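You operate a simulated robot arm through the tools that you are given. There is no shell and no other tool.

Carry out the task below with a simulated robot arm. There is one attempt and no reset: what you move stays moved.

TASK
Drain the tall tank, then empty the jug of clear water into it.
Fine: shut the tank's green valve first and open it last; drain into the blue tub, shut the drain, put the jug back, shut the lid, spill nothing. Set down upright: jug.

The check looks at the end state, three seconds after you hand in, the way a careful person would. Anything else that was tipped, shoved, dropped, spilled or broken makes it a failure. A push-on lid holds only when it is set on centred and level and pressed home; a screw cap is set on level and turned clockwise until tight.

THE ROBOT
A 7-joint arm with a two-finger parallel gripper, fixed in place. Base frame: the origin is at the foot of the arm, x ahead of it, y to its left, z up. Lengths are in m, angles in rad, forces in N, time in s.
Its first joint turns from -2.897 to 2.897 rad. Payload 4.4 kg.
The tool frame sits at the grasp point between the pads (the TCP): z along the fingers, y along the line on which they close. The tips reach 0.023 m beyond it. Largest opening 0.094 m; finger width 0.038, thickness 0.01; the body of the gripper, 0.054 by 0.096 m, starts 0.039 m behind the TCP.
Orientation is told as [roll, pitch, yaw] about the base's x, y, z axes, in that order, counted from this pose: with the fingers straight down and closing along the base's y, the tool's x points along the base's -x, its y along +y and its z along -z.

THE INTERFACE
- The arm moves only by the tool arm_command. Its argument "steps" is a list of rows, each a list of 3 entries, a list of its own where there are three numbers: the shift along the tool's x, y, z in m, then the turn, a rotation vector about the tool's x, y, z in rad, then the finger opening in m, from 0 to 0.094. In form: [[[x, y, z], [rx, ry, rz], gripper], ...]. A call has 1 to 20 rows; each row shifts and turns the commanded pose from where the row before left it, along the tool's axes as they then stand. A row lasts 0.2 s, in which the tool goes at most 0.05 m and 0.15 rad; a call with a longer step from one row to the next is refused whole, and so is a gripper value outside its range. A pose out of reach is approached as far as the arm can. The call stops where the force on the tool passes 90 N (or 10 N more than at its start, if that is more) or the arm is blocked; 0.2 s more then pass. The fingers move at their own pace (about 0.072 m/s each) and stop on an object; they squeeze with about 26 N. The grip force told is the motor's: it shows also when the fingers shut on nothing. Time passes only in rows, and 0.2 s behind the last, so rows that do not move let the fingers close. The reply holds the time, the measured pose of the TCP, the force on the tool along the base axes, the opening and the grip force, in the units named above and with some noise, with the torque about the TCP (base axes, N m) and any sound that the robot's microphone picked up.
- Cameras (640 x 400 px; columns grow to the right, rows downward): "scene" is fixed at [0.0498, -0.5016, 1.3558]; the picture's right is [0.89, -0.46, 0.00], its down [-0.11, -0.21, -0.97] and it looks along [0.45, 0.86, -0.23] (base axes); focal length 336 px, centre (320, 200). "wrist" rides on the gripper at [0.086, 0.016, -0.075] in the tool frame; the picture's right is [-0.18, 0.98, 0.00], its down [-0.58, -0.11, -0.81] and it looks along [-0.79, -0.15, 0.59] (tool axes); focal length 243 px, centre (320, 200). There is no depth. A picture from a camera that has moved, and an enlarged one, comes with that camera's place and axes in the base frame and with its lens.
- snapshot(camera): a new picture of that camera. No time passes.
- enlarge(camera, box): a new picture of the part [left, top, right, bottom] of that camera's present view, enlarged. No time passes.
- finish_job(): hands the job in; it is judged then, once.

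Nothing tells you positions but the pictures and the camera data. Unless the task says otherwise, let go and move clear before handing in.

The tools are called after "Call:" as name(argument=value, ...) on one line, values as JSON. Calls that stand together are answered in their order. arm_command: Moves the arm, as the interface text tells. Its arguments: {"type":"object","properties":{"steps":{"type":"array","items":{"type":"array"}}},"required":["steps"]} The other tools are called the same way: snapshot (camera) takes a picture; enlarge (camera, box) takes an enlarged picture of a part of a camera's view; finish_job () hands the job in.

At the start:

```text
time_s: 0.0
tcp_pos: [0.5605, 0.4667, 1.4868]
tcp_rot: [-0.001, -0.001, -0.001]
ft_force: [0.3, 0.0, 0.0]
wrist_torque: [-0.04, 0.01, 0.02]
gripper_width: 0.094
grip_force: 0.0
```

scene: 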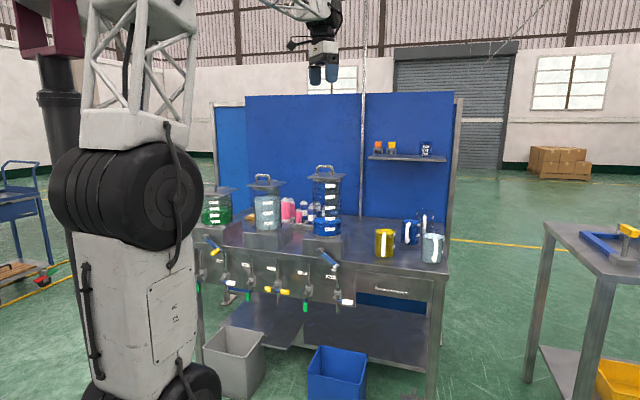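
wrist: 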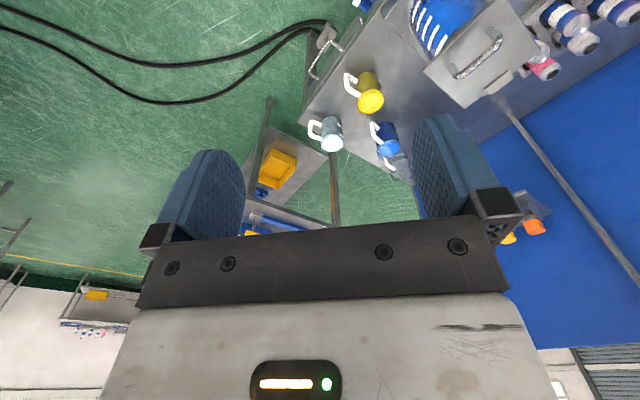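

I see a workbench with several tanks on it, valves along the front, mugs/jugs on the right, and grey and blue tubs below. I will take enlarged pictures first to identify each part.

Call:
enlarge(camera="scene", box=[190, 150, 370, 262])

Call:
enlarge(camera="scene", box=[190, 230, 370, 342])

Call:
enlarge(camera="scene", box=[350, 190, 470, 265])

Call:
enlarge(camera="scene", box=[190, 310, 380, 400])

Call:
enlarge(camera="wrist", box=[240, 0, 640, 250])

```text
3.56 times, centred on (280, 206) of scene
camera zoom: at [0.0498, -0.5016, 1.3558], right [0.89, -0.46, 0.0], down [-0.11, -0.21, -0.97], along [0.45, 0.86, -0.23], focal length 1193 px, centre (462, 179)
```

zoom: 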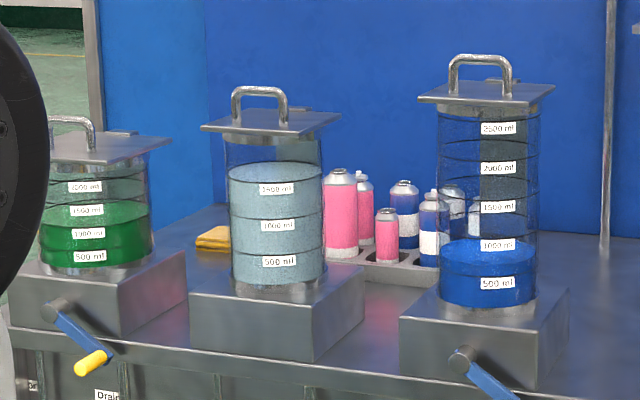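

```text
3.56 times, centred on (280, 286) of scene
camera zoom: at [0.0498, -0.5016, 1.3558], right [0.89, -0.46, 0.0], down [-0.11, -0.21, -0.97], along [0.45, 0.86, -0.23], focal length 1193 px, centre (462, -106)
```

zoom: 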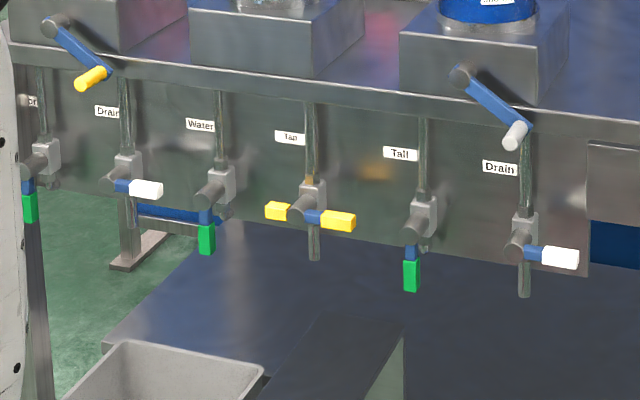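

```text
5.33 times, centred on (410, 228) of scene
camera zoom: at [0.0498, -0.5016, 1.3558], right [0.89, -0.46, 0.0], down [-0.11, -0.21, -0.97], along [0.45, 0.86, -0.23], focal length 1790 px, centre (-160, 53)
```

zoom: 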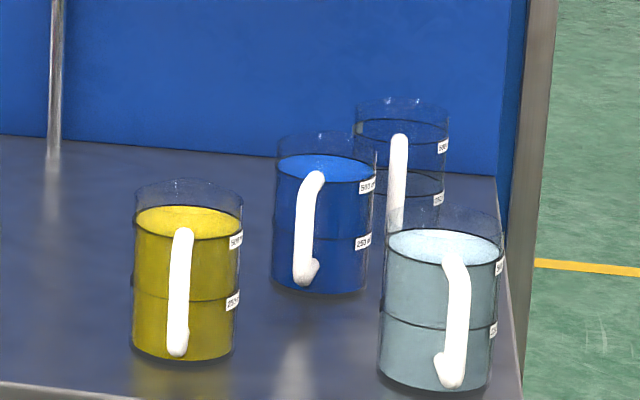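

```text
3.37 times, centred on (285, 355) of scene
camera zoom: at [0.0498, -0.5016, 1.3558], right [0.89, -0.46, 0.0], down [-0.11, -0.21, -0.97], along [0.45, 0.86, -0.23], focal length 1130 px, centre (438, -322)
```

zoom: 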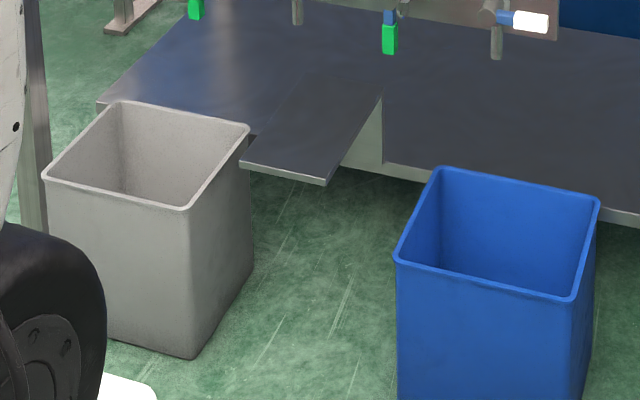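

```text
1.60 times, centred on (440, 125) of wrist
camera zoom: at [0.476, 0.4843, 1.5609], right [0.18, 0.98, 0.0], down [0.58, -0.11, 0.81], along [0.79, -0.15, -0.59], focal length 388 px, centre (128, 320)
```

zoom: 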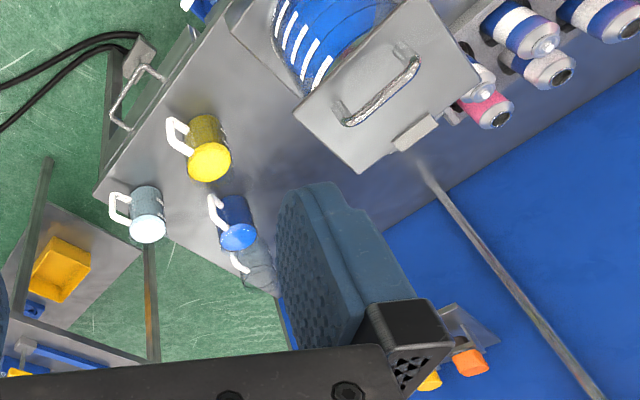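

The tall tank (blue liquid) sits on the right of a bench that looks turned about 45° to my base frame. The clear-water jug is at about (1.04, 0.42), and the valves hang below the front edge. I'll turn the tool to face the bench and back off for a closer look.

Call:
arm_command(steps=[[[0, 0, 0], [0, 0, -0.131], 0.094], [[0, 0, 0], [0, 0, -0.131], 0.094], [[0, 0, 0], [0, 0, -0.131], 0.094], [[0, 0, 0], [0, 0, -0.131], 0.094], [[0, 0, 0], [0, 0, -0.131], 0.094], [[0, 0, 0], [0, 0, -0.131], 0.094], [[0.05, 0, 0], [0, 0, 0], 0.094], [[0.05, 0, 0], [0, 0, 0], 0.094], [[0.05, 0, 0], [0, 0, 0], 0.094], [[0.05, 0, 0], [0, 0, 0], 0.094]])

Call:
snapshot(camera="wrist")

Call:
snapshot(camera="scene")

```text
time_s: 2.2
tcp_pos: [0.4222, 0.3265, 1.4873]
tcp_rot: [-0.001, 0.001, 0.787]
ft_force: [0.3, 0.2, -1.0]
wrist_torque: [0.0, 0.02, 0.04]
gripper_width: 0.0938
grip_force: 0.0
```

```text
taken
camera wrist: at [0.3504, 0.2779, 1.5617], right [-0.57, 0.82, 0.0], down [0.49, 0.34, 0.81], along [0.66, 0.46, -0.59], focal length 243 px, centre (320, 200)
```

wrist: 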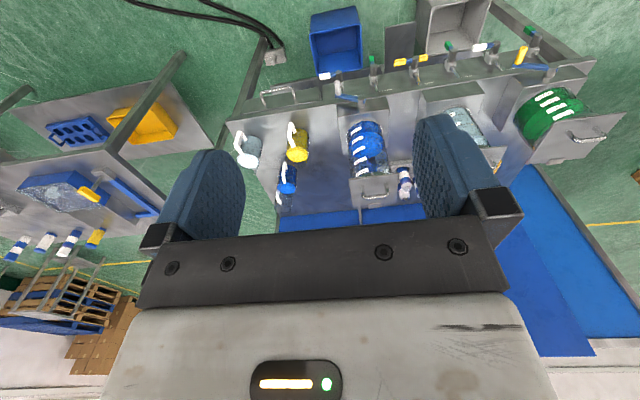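

```text
taken
```

scene: 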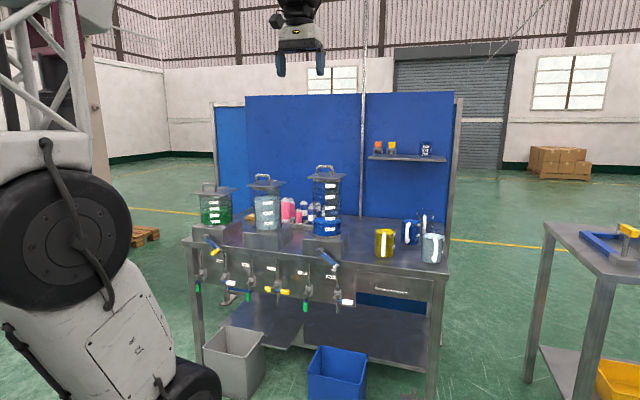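

The overview from above works, although this view is upside down. I'll enlarge it to read the valve and tub layout.

Call:
enlarge(camera="wrist", box=[220, 0, 420, 125])

Call:
enlarge(camera="wrist", box=[380, 0, 640, 162])

Call:
enlarge(camera="wrist", box=[220, 90, 420, 215])

Call:
enlarge(camera="scene", box=[250, 225, 370, 300])

Call:
enlarge(camera="scene", box=[250, 255, 370, 330])

Call:
enlarge(camera="scene", box=[290, 155, 370, 205])

```text
3.20 times, centred on (320, 62) of wrist
camera zoom: at [0.3504, 0.2779, 1.5617], right [-0.57, 0.82, 0.0], down [0.49, 0.34, 0.81], along [0.66, 0.46, -0.59], focal length 776 px, centre (320, 640)
```

zoom: 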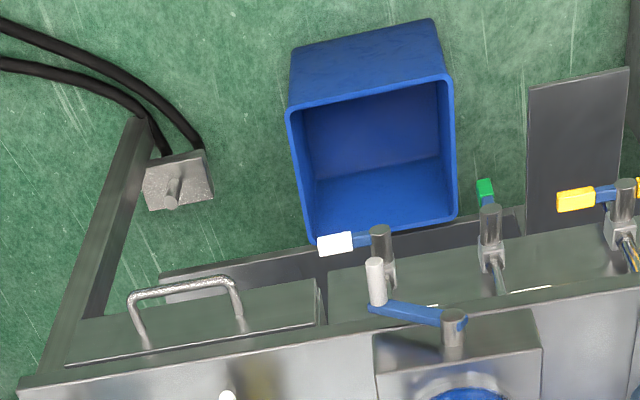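

```text
2.46 times, centred on (510, 81) of wrist
camera zoom: at [0.3504, 0.2779, 1.5617], right [-0.57, 0.82, 0.0], down [0.49, 0.34, 0.81], along [0.66, 0.46, -0.59], focal length 597 px, centre (-148, 493)
```

zoom: 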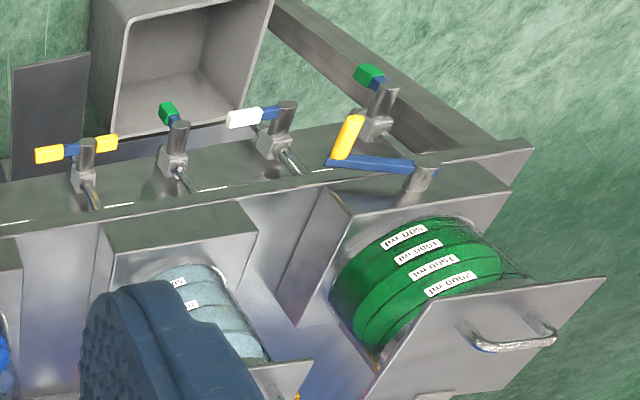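

```text
3.20 times, centred on (320, 152) of wrist
camera zoom: at [0.3504, 0.2779, 1.5617], right [-0.57, 0.82, 0.0], down [0.49, 0.34, 0.81], along [0.66, 0.46, -0.59], focal length 776 px, centre (320, 352)
```

zoom: 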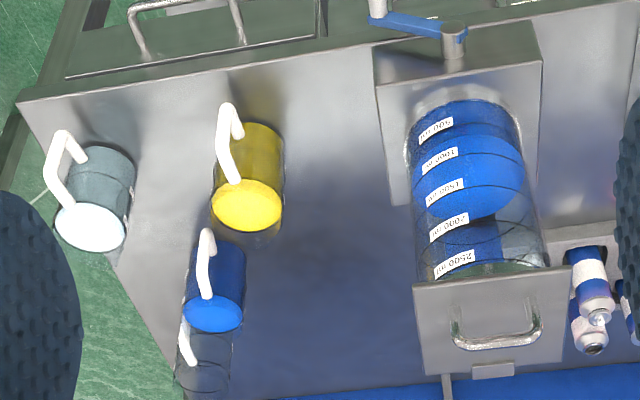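

```text
5.33 times, centred on (310, 262) of scene
camera zoom: at [0.0498, -0.5016, 1.3558], right [0.89, -0.46, 0.0], down [-0.11, -0.21, -0.97], along [0.45, 0.86, -0.23], focal length 1790 px, centre (373, -133)
```

zoom: 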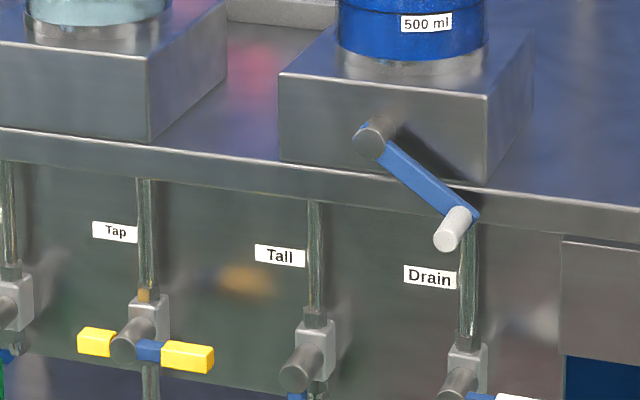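

```text
5.33 times, centred on (310, 292) of scene
camera zoom: at [0.0498, -0.5016, 1.3558], right [0.89, -0.46, 0.0], down [-0.11, -0.21, -0.97], along [0.45, 0.86, -0.23], focal length 1790 px, centre (373, -293)
```

zoom: 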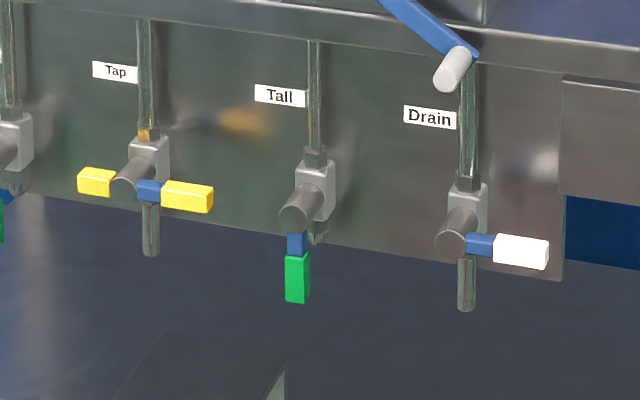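

```text
8.00 times, centred on (330, 180) of scene
camera zoom: at [0.0498, -0.5016, 1.3558], right [0.89, -0.46, 0.0], down [-0.11, -0.21, -0.97], along [0.45, 0.86, -0.23], focal length 2684 px, centre (240, 360)
```

zoom: 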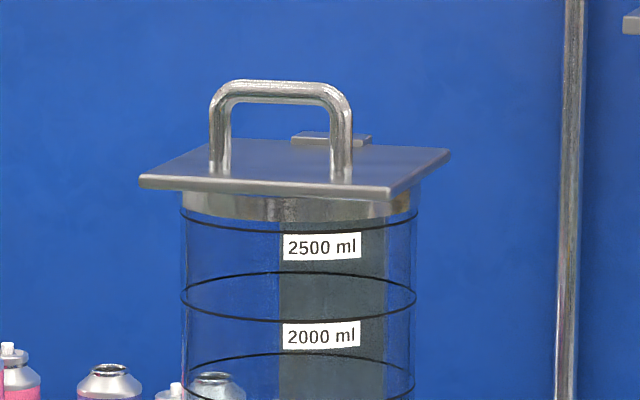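

The labels read "Tap" (yellow), "Tall" (green, open) and "Drain" (white, shut), with the blue tub roughly under that drain. The bench front runs at about 45°, with its edge about 0.93 m from the base. Next I'll lower the tool in front of the bench for closer pictures.

Call:
arm_command(steps=[[[0, 0, 0.05], [0, 0, 0], 0.094], [[0, 0, 0.05], [0, 0, 0], 0.094], [[0, 0, 0.05], [0, 0, 0], 0.094], [[0, 0, 0.05], [0, 0, 0], 0.094], [[0, 0, 0.05], [0, 0, 0], 0.094], [[0, 0, 0.05], [0, 0, 0], 0.094], [[0, 0, 0.05], [0, 0, 0], 0.094], [[0, 0, 0.05], [0, 0, 0], 0.094], [[0, 0, 0.05], [0, 0, 0], 0.094], [[0, 0, 0.05], [0, 0, 0], 0.094]])

Call:
snapshot(camera="wrist")

Call:
snapshot(camera="scene")

```text
time_s: 4.4
tcp_pos: [0.4199, 0.3271, 0.988]
tcp_rot: [0.0, -0.002, 0.785]
ft_force: [0.2, 0.2, -0.3]
wrist_torque: [0.0, 0.03, -0.01]
gripper_width: 0.0938
grip_force: 0.1
```

```text
taken
camera wrist: at [0.3477, 0.2785, 1.0623], right [-0.57, 0.82, 0.0], down [0.49, 0.33, 0.81], along [0.67, 0.46, -0.59], focal length 243 px, centre (320, 200)
```

wrist: 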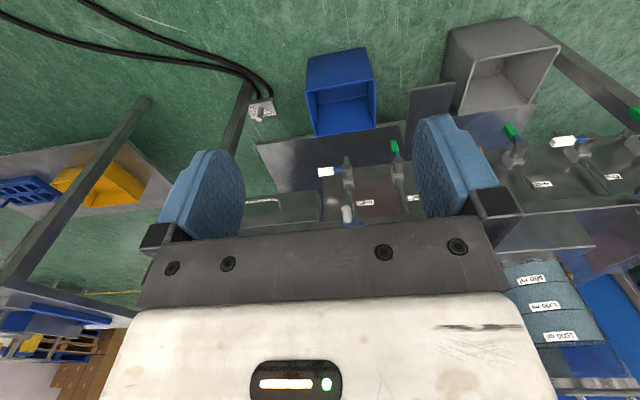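

```text
taken
```

scene: 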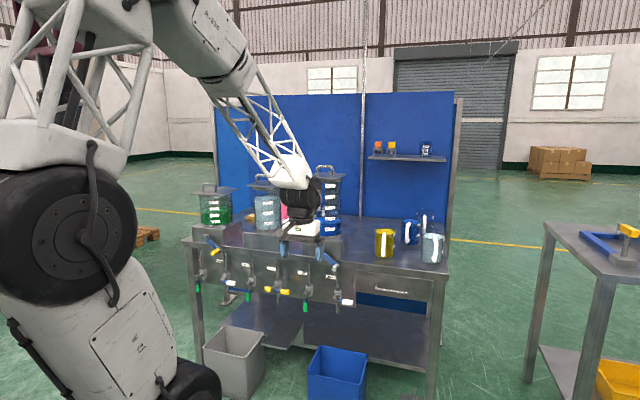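

Call:
enlarge(camera="wrist", box=[240, 90, 440, 215])

Call:
enlarge(camera="wrist", box=[240, 20, 440, 145])

```text
3.20 times, centred on (340, 152) of wrist
camera zoom: at [0.3477, 0.2785, 1.0623], right [-0.57, 0.82, 0.0], down [0.49, 0.33, 0.81], along [0.67, 0.46, -0.59], focal length 776 px, centre (256, 352)
```

zoom: 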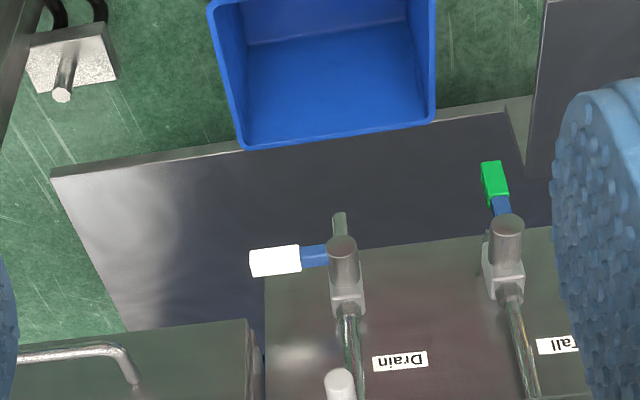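

```text
3.20 times, centred on (340, 82) of wrist
camera zoom: at [0.3477, 0.2785, 1.0623], right [-0.57, 0.82, 0.0], down [0.49, 0.33, 0.81], along [0.67, 0.46, -0.59], focal length 776 px, centre (256, 576)
```

zoom: 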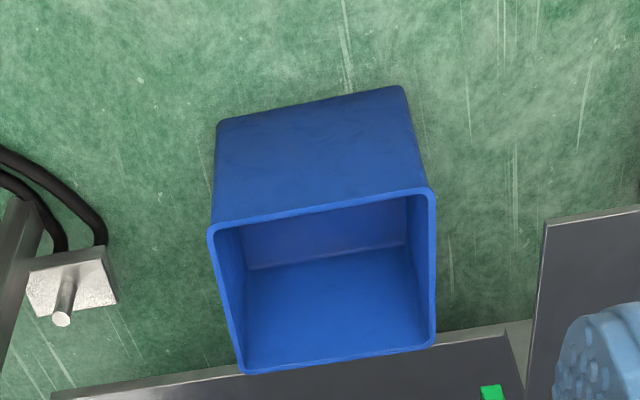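

The outlet of the "Drain" valve lies over the blue tub: outlet at about (0.724, 0.629, 0.535), tub centre at about (0.75, 0.66) with its rim at z≈0.24. I'll tilt the tool forward and go lower so the wrist camera looks straight at the valves.

Call:
arm_command(steps=[[[0, 0, 0], [0, -0.131, 0], 0.094], [[0, 0, 0], [0, -0.131, 0], 0.094], [[0, 0, 0], [0, -0.131, 0], 0.094], [[0, 0, 0], [0, -0.131, 0], 0.094], [[0, 0, 0], [0, -0.131, 0], 0.094], [[0, 0, 0], [0, -0.13, 0], 0.094], [[0.033, 0, 0.033], [0, 0, 0], 0.094], [[0.033, 0, 0.033], [0, 0, 0], 0.094], [[0.033, 0, 0.033], [0, 0, 0], 0.094], [[0.033, 0, 0.033], [0, 0, 0], 0.094], [[0.033, 0, 0.033], [0, 0, 0], 0.094], [[0.033, 0, 0.033], [0, 0, 0], 0.094]])

Call:
snapshot(camera="wrist")

Call:
snapshot(camera="scene")

```text
time_s: 7.0
tcp_pos: [0.4003, 0.3325, 0.7017]
tcp_rot: [-0.047, -0.728, 1.022]
ft_force: [2.7, -0.1, 0.4]
wrist_torque: [-0.05, 0.1, 0.06]
gripper_width: 0.0942
grip_force: 0.1
```

```text
taken
camera wrist: at [0.3251, 0.2474, 0.6998], right [-0.75, 0.66, 0.09], down [0.0, -0.13, 0.99], along [0.66, 0.74, 0.09], focal length 243 px, centre (320, 200)
```

wrist: 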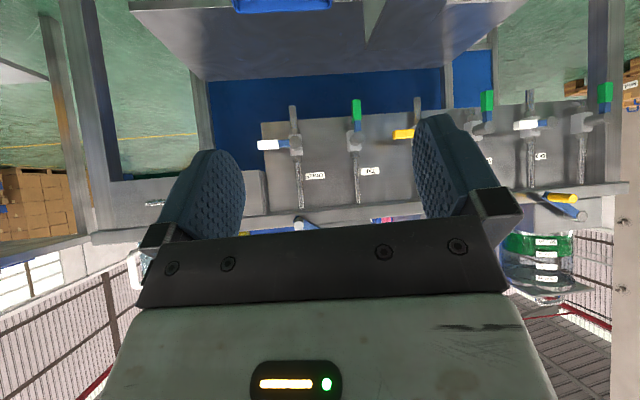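

```text
taken
```

scene: 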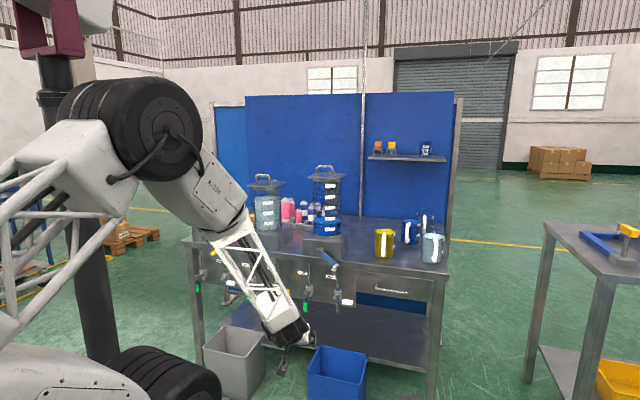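

The arm could not quite take that pose so close in (yaw is off), but the view of the valves is good. I'll enlarge it.

Call:
enlarge(camera="wrist", box=[240, 80, 430, 199])

Call:
enlarge(camera="wrist", box=[390, 70, 630, 220])

```text
3.36 times, centred on (335, 140) of wrist
camera zoom: at [0.3251, 0.2474, 0.6998], right [-0.75, 0.66, 0.09], down [0.0, -0.13, 0.99], along [0.66, 0.74, 0.09], focal length 816 px, centre (270, 403)
```

zoom: 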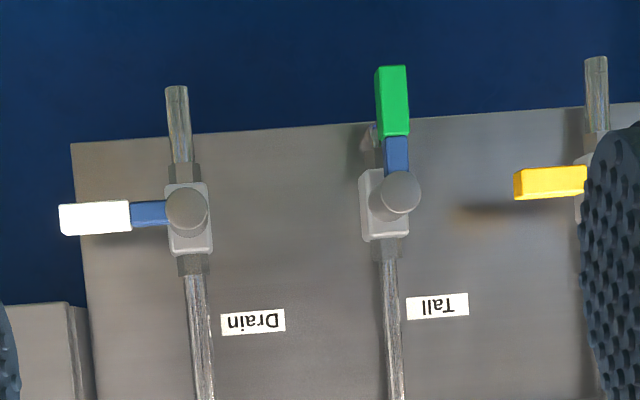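

```text
2.67 times, centred on (510, 145) of wrist
camera zoom: at [0.3251, 0.2474, 0.6998], right [-0.75, 0.66, 0.09], down [0.0, -0.13, 0.99], along [0.66, 0.74, 0.09], focal length 647 px, centre (-187, 347)
```

zoom: 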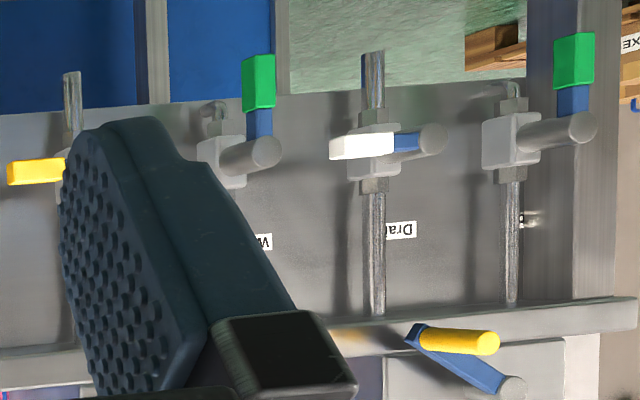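

Pivots in bench coordinates: green "Tall" at L≈-0.064, z≈0.625, and white "Drain" at L≈+0.066, z≈0.625. Both levers are about 0.076 m long at depth ≈0.914. I'll move left of the green lever with the tool level and the fingers shut.

Call:
arm_command(steps=[[[-0.0114, 0.0214, 0.0367], [0, 0, 0], 0.0], [[-0.0114, 0.0214, 0.0367], [0, 0, 0], 0.0], [[-0.0114, 0.0214, 0.0367], [0, 0, 0], 0.0], [[-0.0114, 0.0214, 0.0367], [0, 0, 0], 0.0], [[-0.0114, 0.0214, 0.0367], [0, 0, 0], 0.0], [[-0.0114, 0.0214, 0.0367], [0, 0, 0], 0.0], [[-0.0114, 0.0214, 0.0367], [0, 0, 0], 0.0]])

Call:
snapshot(camera="wrist")

Call:
snapshot(camera="scene")

```text
time_s: 8.6
tcp_pos: [0.5701, 0.4756, 0.5966]
tcp_rot: [0.015, -0.783, 0.787]
ft_force: [0.2, -0.3, 0.1]
wrist_torque: [0.02, 0.02, -0.03]
gripper_width: 0.0001
grip_force: 25.9
out of reach, approached as far as the arm can: row 1, 2, 3, 4, 5, 6, 7
```

```text
taken
camera wrist: at [0.4798, 0.4063, 0.5892], right [-0.61, 0.78, 0.14], down [-0.02, -0.19, 0.98], along [0.79, 0.6, 0.14], focal length 243 px, centre (320, 200)
```

wrist: 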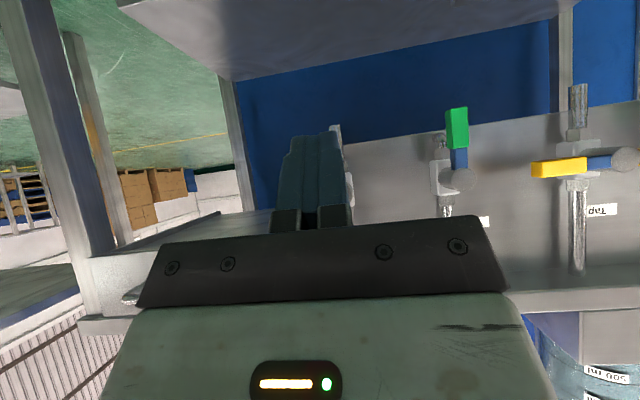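

```text
taken
```

scene: 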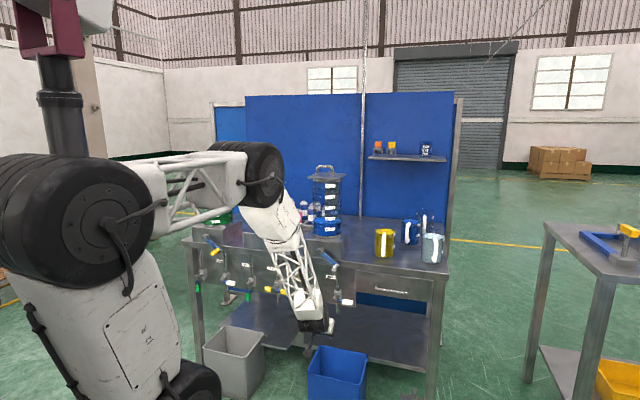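

The arm took the tilt but did not follow the sideways shift, and it reports the pose as out of reach. I'll test how it responds to a plain sideways move with a little less tilt.

Call:
arm_command(steps=[[[0, 0, 0], [0, 0.1, 0], 0.0], [[0, 0, 0], [0, 0.1, 0], 0.0], [[0, 0, 0], [0, 0, 0], 0.0]])

```text
time_s: 9.4
tcp_pos: [0.5693, 0.4731, 0.5956]
tcp_rot: [0.0, -0.583, 0.784]
ft_force: [0.4, -0.1, -0.2]
wrist_torque: [-0.02, 0.03, -0.01]
gripper_width: 0.0
grip_force: 25.9
```

Call:
arm_command(steps=[[[0, 0.03, 0], [0, 0, 0], 0.0], [[0, 0.03, 0], [0, 0, 0], 0.0], [[0, 0, 0], [0, 0, 0], 0.0]])

```text
time_s: 10.2
tcp_pos: [0.5298, 0.5158, 0.5979]
tcp_rot: [0.01, -0.582, 0.786]
ft_force: [0.6, -0.7, 0.5]
wrist_torque: [-0.03, 0.01, -0.02]
gripper_width: 0.0
grip_force: 26.4
```

Sideways moves work at about 33° of tilt. I'll carry on to the left of the green lever and try to tilt further once I'm farther out.

Call:
arm_command(steps=[[[-0.0137, 0.0383, 0.0162], [0, 0, 0], 0.0], [[-0.0137, 0.0383, 0.0162], [0, 0, 0], 0.0], [[-0.0137, 0.0383, 0.0162], [0, 0, 0], 0.0], [[0, 0, 0], [0, -0.1, 0], 0.0], [[0, 0, 0], [0, -0.1, 0], 0.0], [[0, 0, 0], [0, 0, 0], 0.0]])

Call:
snapshot(camera="wrist")

Call:
snapshot(camera="scene")

```text
time_s: 11.6
tcp_pos: [0.5033, 0.6165, 0.5824]
tcp_rot: [0.072, -0.774, 0.641]
ft_force: [-1.0, 1.8, 1.3]
wrist_torque: [-0.16, -0.08, 0.01]
gripper_width: 0.0003
grip_force: 25.9
out of reach, approached as far as the arm can: row 1, 2
```

```text
taken
camera wrist: at [0.4066, 0.5584, 0.5761], right [-0.52, 0.84, 0.18], down [-0.01, -0.22, 0.98], along [0.85, 0.5, 0.12], focal length 243 px, centre (320, 200)
```

wrist: 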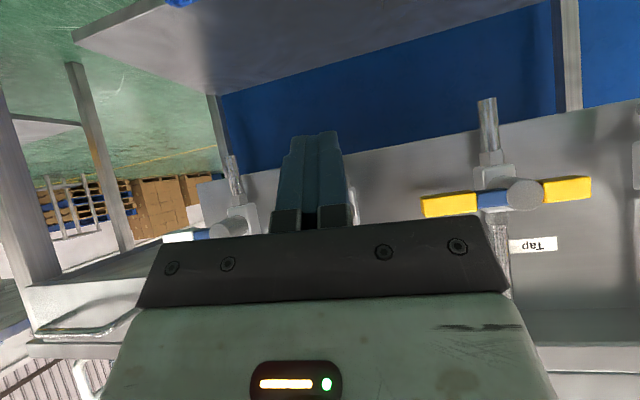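

```text
taken
```

scene: 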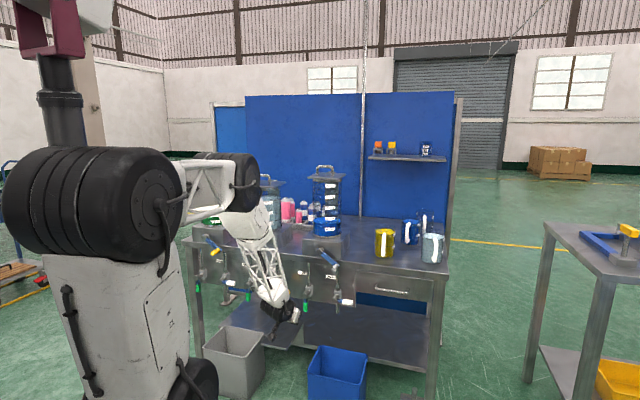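

I'm at L≈-0.080, D≈0.79, with the tool tilted about 44°. I'll shift a little left and forward in stages, keeping the fingers left of the green lever.

Call:
arm_command(steps=[[[0, 0.02, 0], [0, 0, 0], 0.0], [[0, 0, 0], [0, 0, 0], 0.0]])

```text
time_s: 12.2
tcp_pos: [0.4877, 0.6363, 0.585]
tcp_rot: [0.002, -0.784, 0.787]
ft_force: [-0.1, -0.2, -0.1]
wrist_torque: [-0.04, -0.02, 0.0]
gripper_width: 0.0002
grip_force: 26.2
```

Call:
arm_command(steps=[[[-0.0205, 0, 0.0266], [0, 0, 0], 0.0], [[-0.0205, 0, 0.0266], [0, 0, 0], 0.0], [[-0.0205, 0, 0.0266], [0, 0, 0], 0.0], [[0, 0, 0], [0, 0, 0], 0.0]])

Call:
snapshot(camera="wrist")

Call:
enlarge(camera="scene", box=[240, 240, 370, 321])

```text
time_s: 13.2
tcp_pos: [0.5568, 0.71, 0.5686]
tcp_rot: [0.001, -0.787, 0.785]
ft_force: [0.1, 0.1, -0.3]
wrist_torque: [0.0, -0.02, 0.04]
gripper_width: 0.0
grip_force: 26.2
```

```text
taken
camera wrist: at [0.4663, 0.641, 0.5598], right [-0.6, 0.79, 0.13], down [-0.04, -0.19, 0.98], along [0.8, 0.59, 0.14], focal length 243 px, centre (320, 200)
```

wrist: 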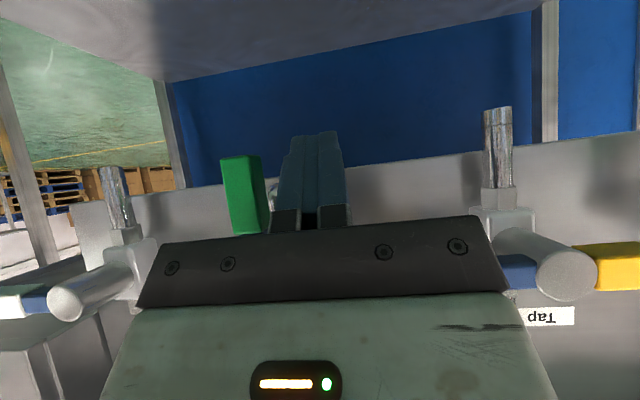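

```text
4.92 times, centred on (305, 280) of scene
camera zoom: at [0.0498, -0.5016, 1.3558], right [0.89, -0.46, 0.0], down [-0.11, -0.21, -0.97], along [0.45, 0.86, -0.23], focal length 1652 px, centre (394, -196)
```

zoom: 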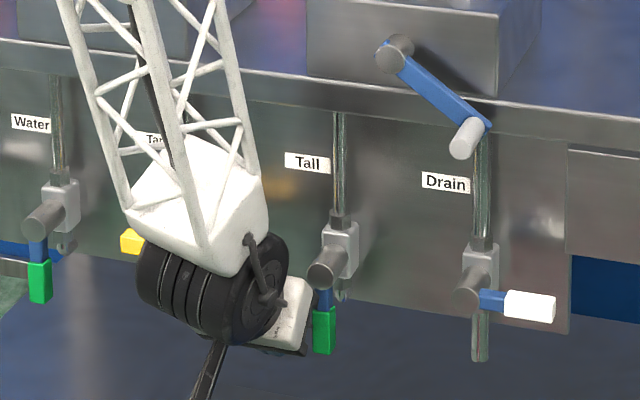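

The fingers sit just left of the green lever at the right depth. I'll push it right and then up through its arc, from hanging (open) to level (shut).

Call:
arm_command(steps=[[[0.001, -0.011, 0.001], [0, 0, 0], 0.0], [[0.001, -0.011, 0.001], [0, 0, 0], 0.0], [[0.005, -0.016, 0.005], [0, 0, 0], 0.0], [[0.005, -0.016, 0.005], [0, 0, 0], 0.0], [[0, 0, 0], [0, 0, 0], 0.0]])

Call:
snapshot(camera="wrist")

Call:
enlarge(camera="scene", box=[240, 240, 370, 321])

```text
time_s: 14.4
tcp_pos: [0.5955, 0.6714, 0.5501]
tcp_rot: [-0.001, -0.784, 0.787]
ft_force: [-1.5, -0.9, -1.7]
wrist_torque: [0.03, 0.0, 0.02]
gripper_width: 0.0
grip_force: 25.9
```

```text
taken
camera wrist: at [0.5043, 0.6025, 0.5415], right [-0.6, 0.79, 0.13], down [-0.04, -0.19, 0.98], along [0.8, 0.59, 0.14], focal length 243 px, centre (320, 200)
```

wrist: 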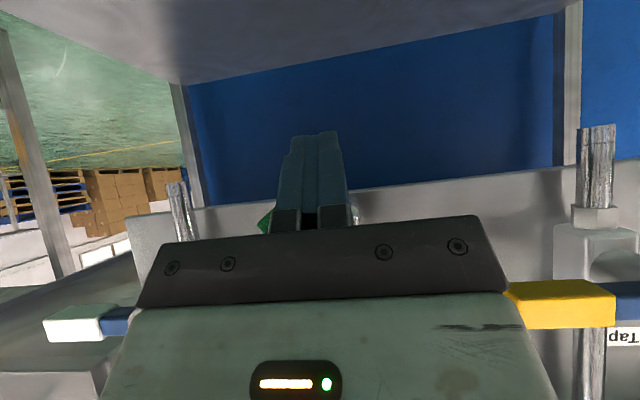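

```text
4.92 times, centred on (305, 280) of scene
camera zoom: at [0.0498, -0.5016, 1.3558], right [0.89, -0.46, 0.0], down [-0.11, -0.21, -0.97], along [0.45, 0.86, -0.23], focal length 1652 px, centre (394, -196)
```

zoom: 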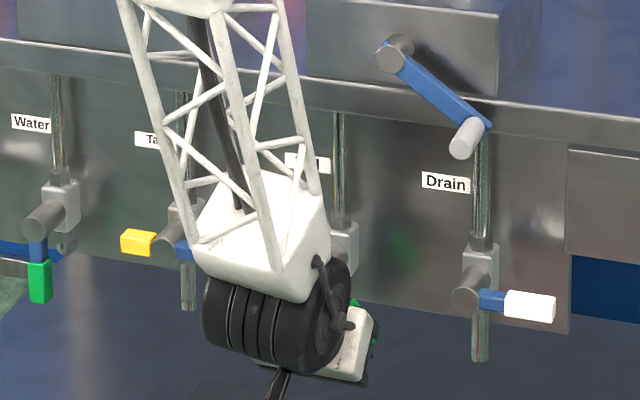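

Call:
arm_command(steps=[[[-0.0062, -0.0125, -0.0062], [0, 0, 0], 0.0], [[-0.0062, -0.0125, -0.0062], [0, 0, 0], 0.0], [[-0.0097, -0.0104, -0.0097], [0, 0, 0], 0.0], [[-0.0097, -0.0104, -0.0097], [0, 0, 0], 0.0], [[-0.003, 0, -0.003], [0, 0, 0], 0.0], [[0, 0, 0], [0, 0, 0], 0.0]])

Call:
snapshot(camera="wrist")

Call:
enlarge(camera="scene", box=[240, 240, 370, 321])

```text
time_s: 15.8
tcp_pos: [0.6255, 0.6344, 0.596]
tcp_rot: [0.0, -0.777, 0.788]
ft_force: [-19.5, -11.1, -48.8]
wrist_torque: [-0.18, -0.24, 0.12]
gripper_width: 0.0001
grip_force: 25.8
```

```text
taken
camera wrist: at [0.534, 0.567, 0.5887], right [-0.6, 0.79, 0.13], down [-0.03, -0.18, 0.98], along [0.8, 0.59, 0.13], focal length 243 px, centre (320, 200)
```

wrist: 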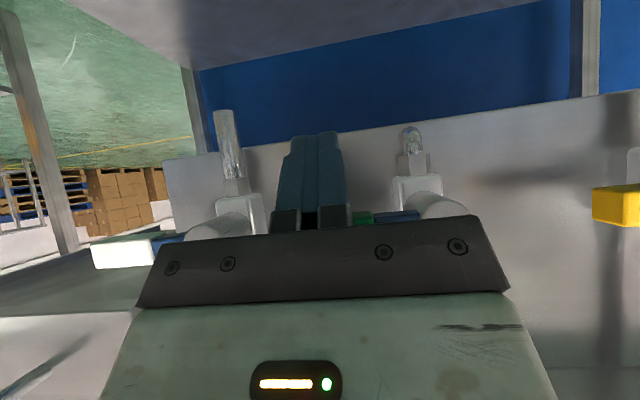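

```text
4.92 times, centred on (305, 280) of scene
camera zoom: at [0.0498, -0.5016, 1.3558], right [0.89, -0.46, 0.0], down [-0.11, -0.21, -0.97], along [0.45, 0.86, -0.23], focal length 1652 px, centre (394, -196)
```

zoom: 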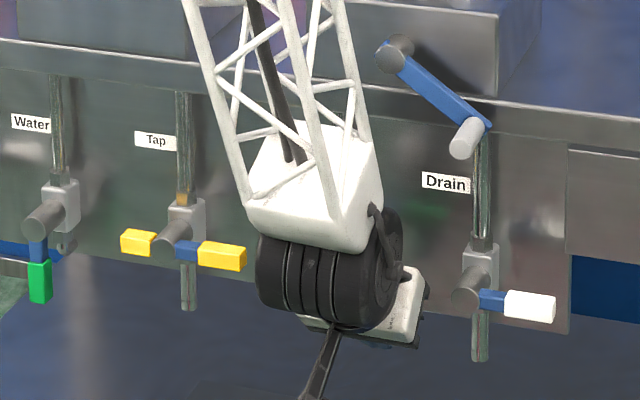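

The green lever is now level and at its stop. I'll back away and check it.

Call:
arm_command(steps=[[[0.006, 0, 0.006], [0, 0, 0], 0.0], [[0.006, 0, 0.006], [0, 0, 0], 0.0], [[0.03, 0, -0.03], [0, 0, 0], 0.0], [[0.03, 0, -0.03], [0, 0, 0], 0.0], [[0.03, 0, -0.03], [0, 0, 0], 0.0], [[0, 0, 0], [0, 0, 0], 0.0]])

Call:
snapshot(camera="wrist")

Call:
enlarge(camera="scene", box=[240, 240, 370, 321])

```text
time_s: 17.2
tcp_pos: [0.5414, 0.5462, 0.5842]
tcp_rot: [0.0, -0.786, 0.786]
ft_force: [-0.2, -0.3, 0.3]
wrist_torque: [-0.01, 0.0, -0.01]
gripper_width: 0.0
grip_force: 26.7
```

```text
taken
camera wrist: at [0.4502, 0.4773, 0.575], right [-0.6, 0.79, 0.13], down [-0.04, -0.19, 0.98], along [0.8, 0.59, 0.14], focal length 243 px, centre (320, 200)
```

wrist: 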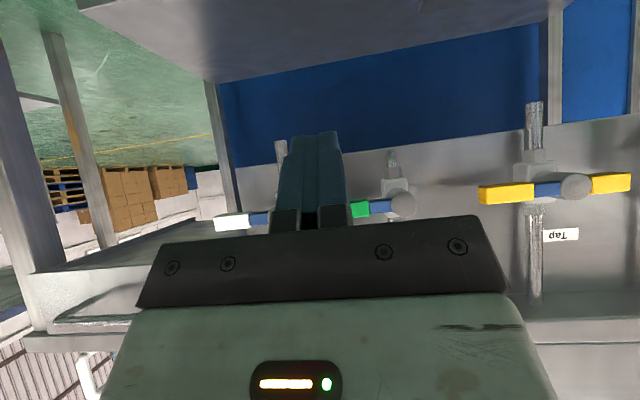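

```text
4.92 times, centred on (305, 280) of scene
camera zoom: at [0.0498, -0.5016, 1.3558], right [0.89, -0.46, 0.0], down [-0.11, -0.21, -0.97], along [0.45, 0.86, -0.23], focal length 1652 px, centre (394, -196)
```

zoom: 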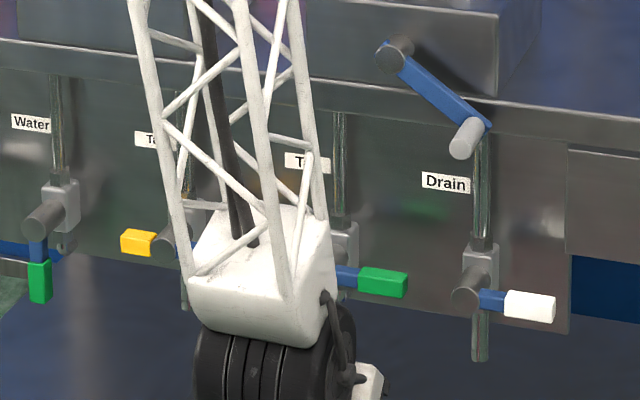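

The green "Tall" valve is shut. Next I'll move to the white "Drain" lever and hover just above its end.

Call:
arm_command(steps=[[[-0.0212, -0.0334, -0.01025], [0, 0, 0], 0.0], [[-0.0212, -0.0334, -0.01025], [0, 0, 0], 0.0], [[-0.0212, -0.0334, -0.01025], [0, 0, 0], 0.0], [[-0.0212, -0.0334, -0.01025], [0, 0, 0], 0.0], [[0, 0, 0], [0, 0, 0], 0.0], [[0, 0, 0], [0, 0, 0], 0.0]])

Call:
snapshot(camera="wrist")

```text
time_s: 18.6
tcp_pos: [0.6566, 0.4738, 0.6714]
tcp_rot: [0.001, -0.785, 0.784]
ft_force: [-0.4, 0.3, 0.1]
wrist_torque: [0.01, -0.02, 0.02]
gripper_width: 0.0
grip_force: 25.8
```

```text
taken
camera wrist: at [0.566, 0.4053, 0.6638], right [-0.6, 0.79, 0.13], down [-0.04, -0.19, 0.98], along [0.8, 0.59, 0.14], focal length 243 px, centre (320, 200)
```

wrist: 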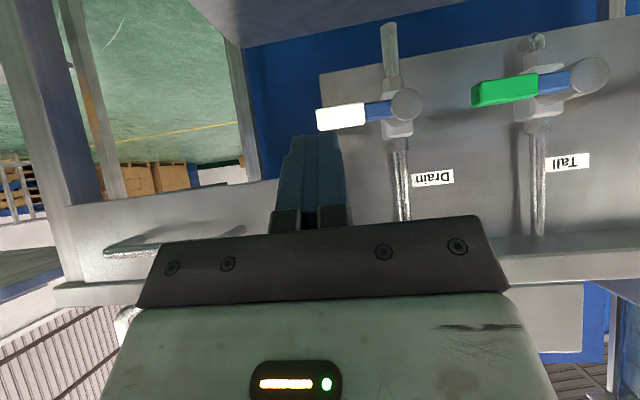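

Call:
arm_command(steps=[[[-0.024, 0, 0.0231], [0, 0, 0], 0.0], [[-0.024, 0, 0.0231], [0, 0, 0], 0.0], [[-0.024, 0, 0.0231], [0, 0, 0], 0.0], [[0, 0, 0], [0, 0, 0], 0.0]])

Call:
snapshot(camera="wrist")

Call:
enlarge(camera="scene", box=[270, 230, 400, 311])

```text
time_s: 19.6
tcp_pos: [0.7258, 0.5443, 0.6741]
tcp_rot: [0.0, -0.787, 0.785]
ft_force: [0.4, -0.1, 0.0]
wrist_torque: [0.04, 0.04, 0.0]
gripper_width: 0.0
grip_force: 26.4
```

```text
taken
camera wrist: at [0.6348, 0.476, 0.6654], right [-0.6, 0.79, 0.13], down [-0.04, -0.19, 0.98], along [0.8, 0.59, 0.14], focal length 243 px, centre (320, 200)
```

wrist: 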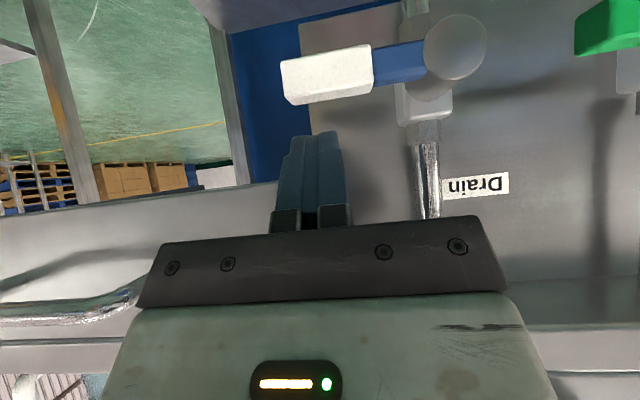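

```text
4.92 times, centred on (335, 270) of scene
camera zoom: at [0.0498, -0.5016, 1.3558], right [0.89, -0.46, 0.0], down [-0.11, -0.21, -0.97], along [0.45, 0.86, -0.23], focal length 1652 px, centre (246, -147)
```

zoom: 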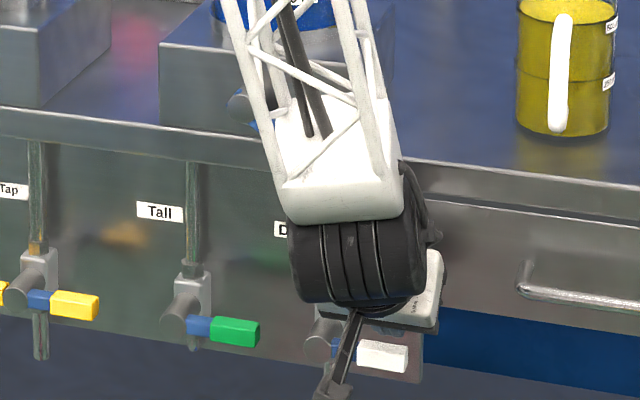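

The fingertips are right above the white lever and the forces are near zero. Now I'll push the lever down and around to open the drain into the blue tub.

Call:
arm_command(steps=[[[0.0092, -0.001, 0.0092], [0, 0, 0], 0.0], [[0.0081, -0.002, 0.0081], [0, 0, 0], 0.0], [[0.0099, 0.004, 0.0099], [0, 0, 0], 0.0], [[0.0098, 0.006, 0.0098], [0, 0, 0], 0.0], [[0.009, 0.0087, 0.009], [0, 0, 0], 0.0], [[0.0073, 0.0125, 0.0073], [0, 0, 0], 0.0], [[0.0125, 0.0151, 0.0125], [0, 0, 0], 0.0], [[0.0028, 0.0047, 0.0028], [0, 0, 0], 0.0], [[0, 0, 0], [0, 0, 0], 0.0]])

Call:
snapshot(camera="wrist")

Call:
enlarge(camera="scene", box=[270, 240, 400, 321])

Call:
enlarge(camera="scene", box=[270, 300, 420, 394])

```text
time_s: 21.4
tcp_pos: [0.6967, 0.5747, 0.5814]
tcp_rot: [0.0, -0.79, 0.778]
ft_force: [14.8, -20.9, 0.7]
wrist_torque: [0.08, 0.06, 0.03]
gripper_width: 0.0
grip_force: 25.9
stopped in row 9: the force on the tool passed its limit at 101 N (the readings are from after the stop); the commanded pose is now the measured one
```

```text
taken
camera wrist: at [0.6059, 0.508, 0.5725], right [-0.6, 0.79, 0.13], down [-0.04, -0.19, 0.98], along [0.8, 0.58, 0.15], focal length 243 px, centre (320, 200)
```

wrist: 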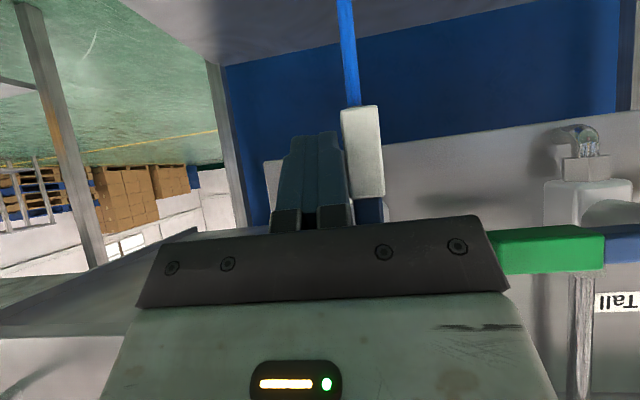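

```text
4.92 times, centred on (335, 280) of scene
camera zoom: at [0.0498, -0.5016, 1.3558], right [0.89, -0.46, 0.0], down [-0.11, -0.21, -0.97], along [0.45, 0.86, -0.23], focal length 1652 px, centre (246, -196)
```

zoom: 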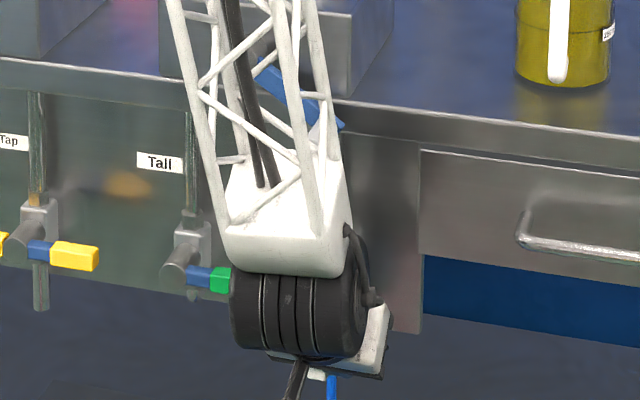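

```text
4.26 times, centred on (345, 347) of scene
camera zoom: at [0.0498, -0.5016, 1.3558], right [0.89, -0.46, 0.0], down [-0.11, -0.21, -0.97], along [0.45, 0.86, -0.23], focal length 1428 px, centre (214, -426)
```

zoom: 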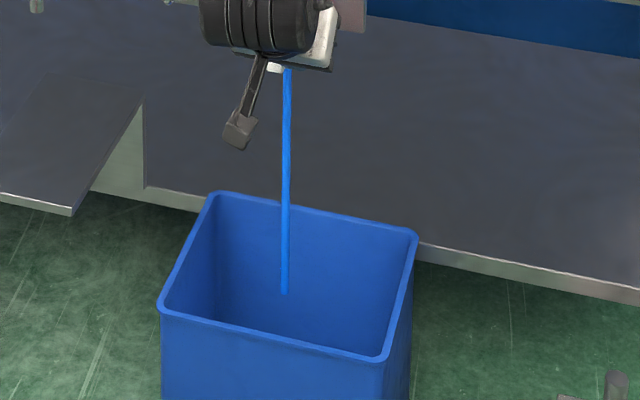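

The drain is open and the stream falls into the blue tub. I'll back off to the left side of the lever and let the tank empty.

Call:
arm_command(steps=[[[0, -0.01, 0], [0, 0, 0], 0.0], [[0.03, 0, -0.03], [0, 0, 0], 0.0], [[0.03, 0, -0.03], [0, 0, 0], 0.0], [[0.02, 0, -0.02], [0, 0, 0], 0.0], [[0.005, 0.034, 0.005], [0, 0, 0], 0.0], [[0.005, 0.034, 0.005], [0, 0, 0], 0.0], [[0, 0, 0], [0, 0, 0], 0.0], [[0, 0, 0], [0, 0, 0], 0.0]])

Call:
snapshot(camera="scene")

Call:
enlarge(camera="scene", box=[270, 150, 400, 231])

Call:
enlarge(camera="scene", box=[270, 240, 400, 321])

```text
time_s: 23.2
tcp_pos: [0.5759, 0.5351, 0.566]
tcp_rot: [-0.001, -0.789, 0.779]
ft_force: [-0.5, -0.3, 0.0]
wrist_torque: [0.02, -0.02, -0.02]
gripper_width: 0.0
grip_force: 26.6
```

```text
taken
```

scene: 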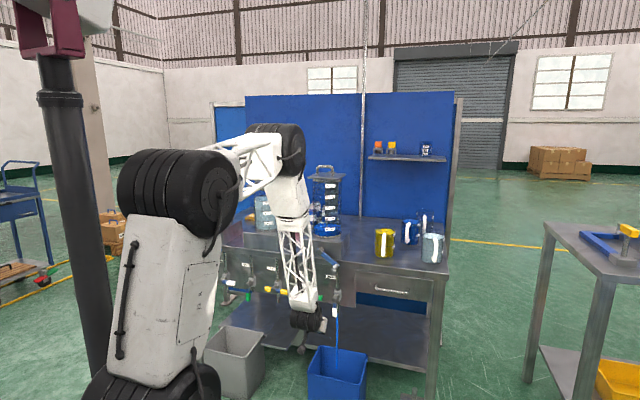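

```text
4.92 times, centred on (335, 190) of scene
camera zoom: at [0.0498, -0.5016, 1.3558], right [0.89, -0.46, 0.0], down [-0.11, -0.21, -0.97], along [0.45, 0.86, -0.23], focal length 1652 px, centre (246, 247)
```

zoom: 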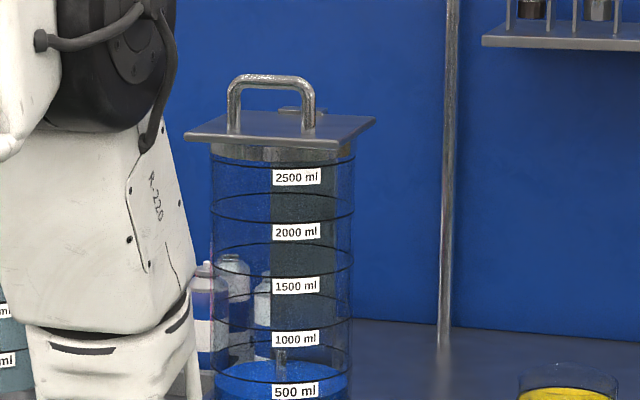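

```text
4.92 times, centred on (335, 280) of scene
camera zoom: at [0.0498, -0.5016, 1.3558], right [0.89, -0.46, 0.0], down [-0.11, -0.21, -0.97], along [0.45, 0.86, -0.23], focal length 1652 px, centre (246, -196)
```

zoom: 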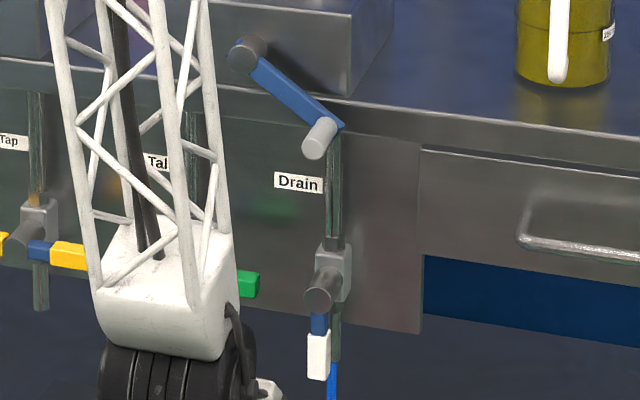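

Call:
arm_command(steps=[[[0, 0, 0], [0, 0, 0], 0.0], [[0, 0, 0], [0, 0, 0], 0.0], [[0, 0, 0], [0, 0, 0], 0.0], [[0, 0, 0], [0, 0, 0], 0.0], [[0, 0, 0], [0, 0, 0], 0.0], [[0, 0, 0], [0, 0, 0], 0.0], [[0, 0, 0], [0, 0, 0], 0.0], [[0, 0, 0], [0, 0, 0], 0.0], [[0, 0, 0], [0, 0, 0], 0.0], [[0, 0, 0], [0, 0, 0], 0.0], [[0, 0, 0], [0, 0, 0], 0.0], [[0, 0, 0], [0, 0, 0], 0.0], [[0, 0, 0], [0, 0, 0], 0.0], [[0, 0, 0], [0, 0, 0], 0.0], [[0, 0, 0], [0, 0, 0], 0.0], [[0, 0, 0], [0, 0, 0], 0.0], [[0, 0, 0], [0, 0, 0], 0.0], [[0, 0, 0], [0, 0, 0], 0.0], [[0, 0, 0], [0, 0, 0], 0.0], [[0, 0, 0], [0, 0, 0], 0.0]])

Call:
enlarge(camera="scene", box=[270, 170, 400, 251])

Call:
enlarge(camera="scene", box=[270, 280, 420, 374])

```text
time_s: 27.4
tcp_pos: [0.5751, 0.5353, 0.5655]
tcp_rot: [0.0, -0.788, 0.778]
ft_force: [0.1, -1.3, 0.6]
wrist_torque: [-0.03, 0.03, 0.0]
gripper_width: 0.0
grip_force: 25.7
```

```text
4.92 times, centred on (335, 210) of scene
camera zoom: at [0.0498, -0.5016, 1.3558], right [0.89, -0.46, 0.0], down [-0.11, -0.21, -0.97], along [0.45, 0.86, -0.23], focal length 1652 px, centre (246, 148)
```

zoom: 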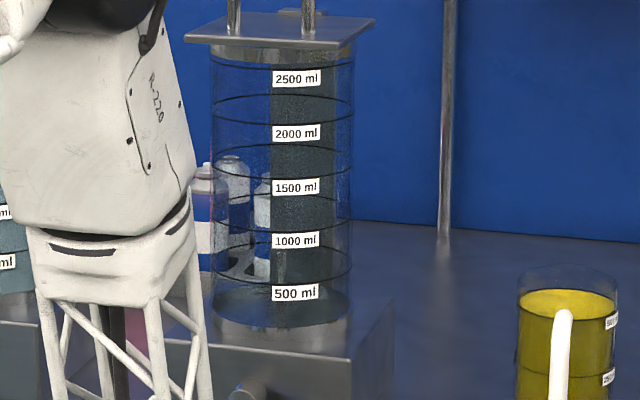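

```text
4.26 times, centred on (345, 327) of scene
camera zoom: at [0.0498, -0.5016, 1.3558], right [0.89, -0.46, 0.0], down [-0.11, -0.21, -0.97], along [0.45, 0.86, -0.23], focal length 1428 px, centre (214, -340)
```

zoom: 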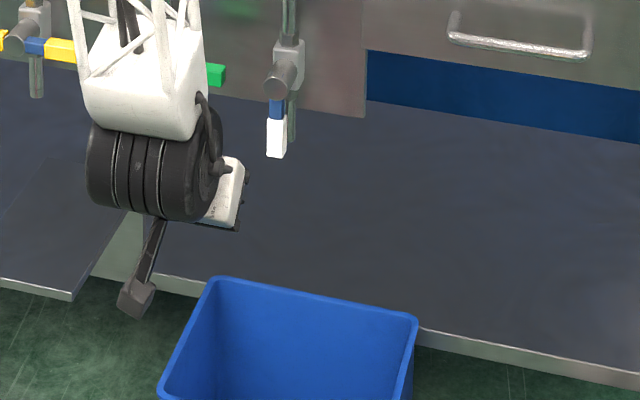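

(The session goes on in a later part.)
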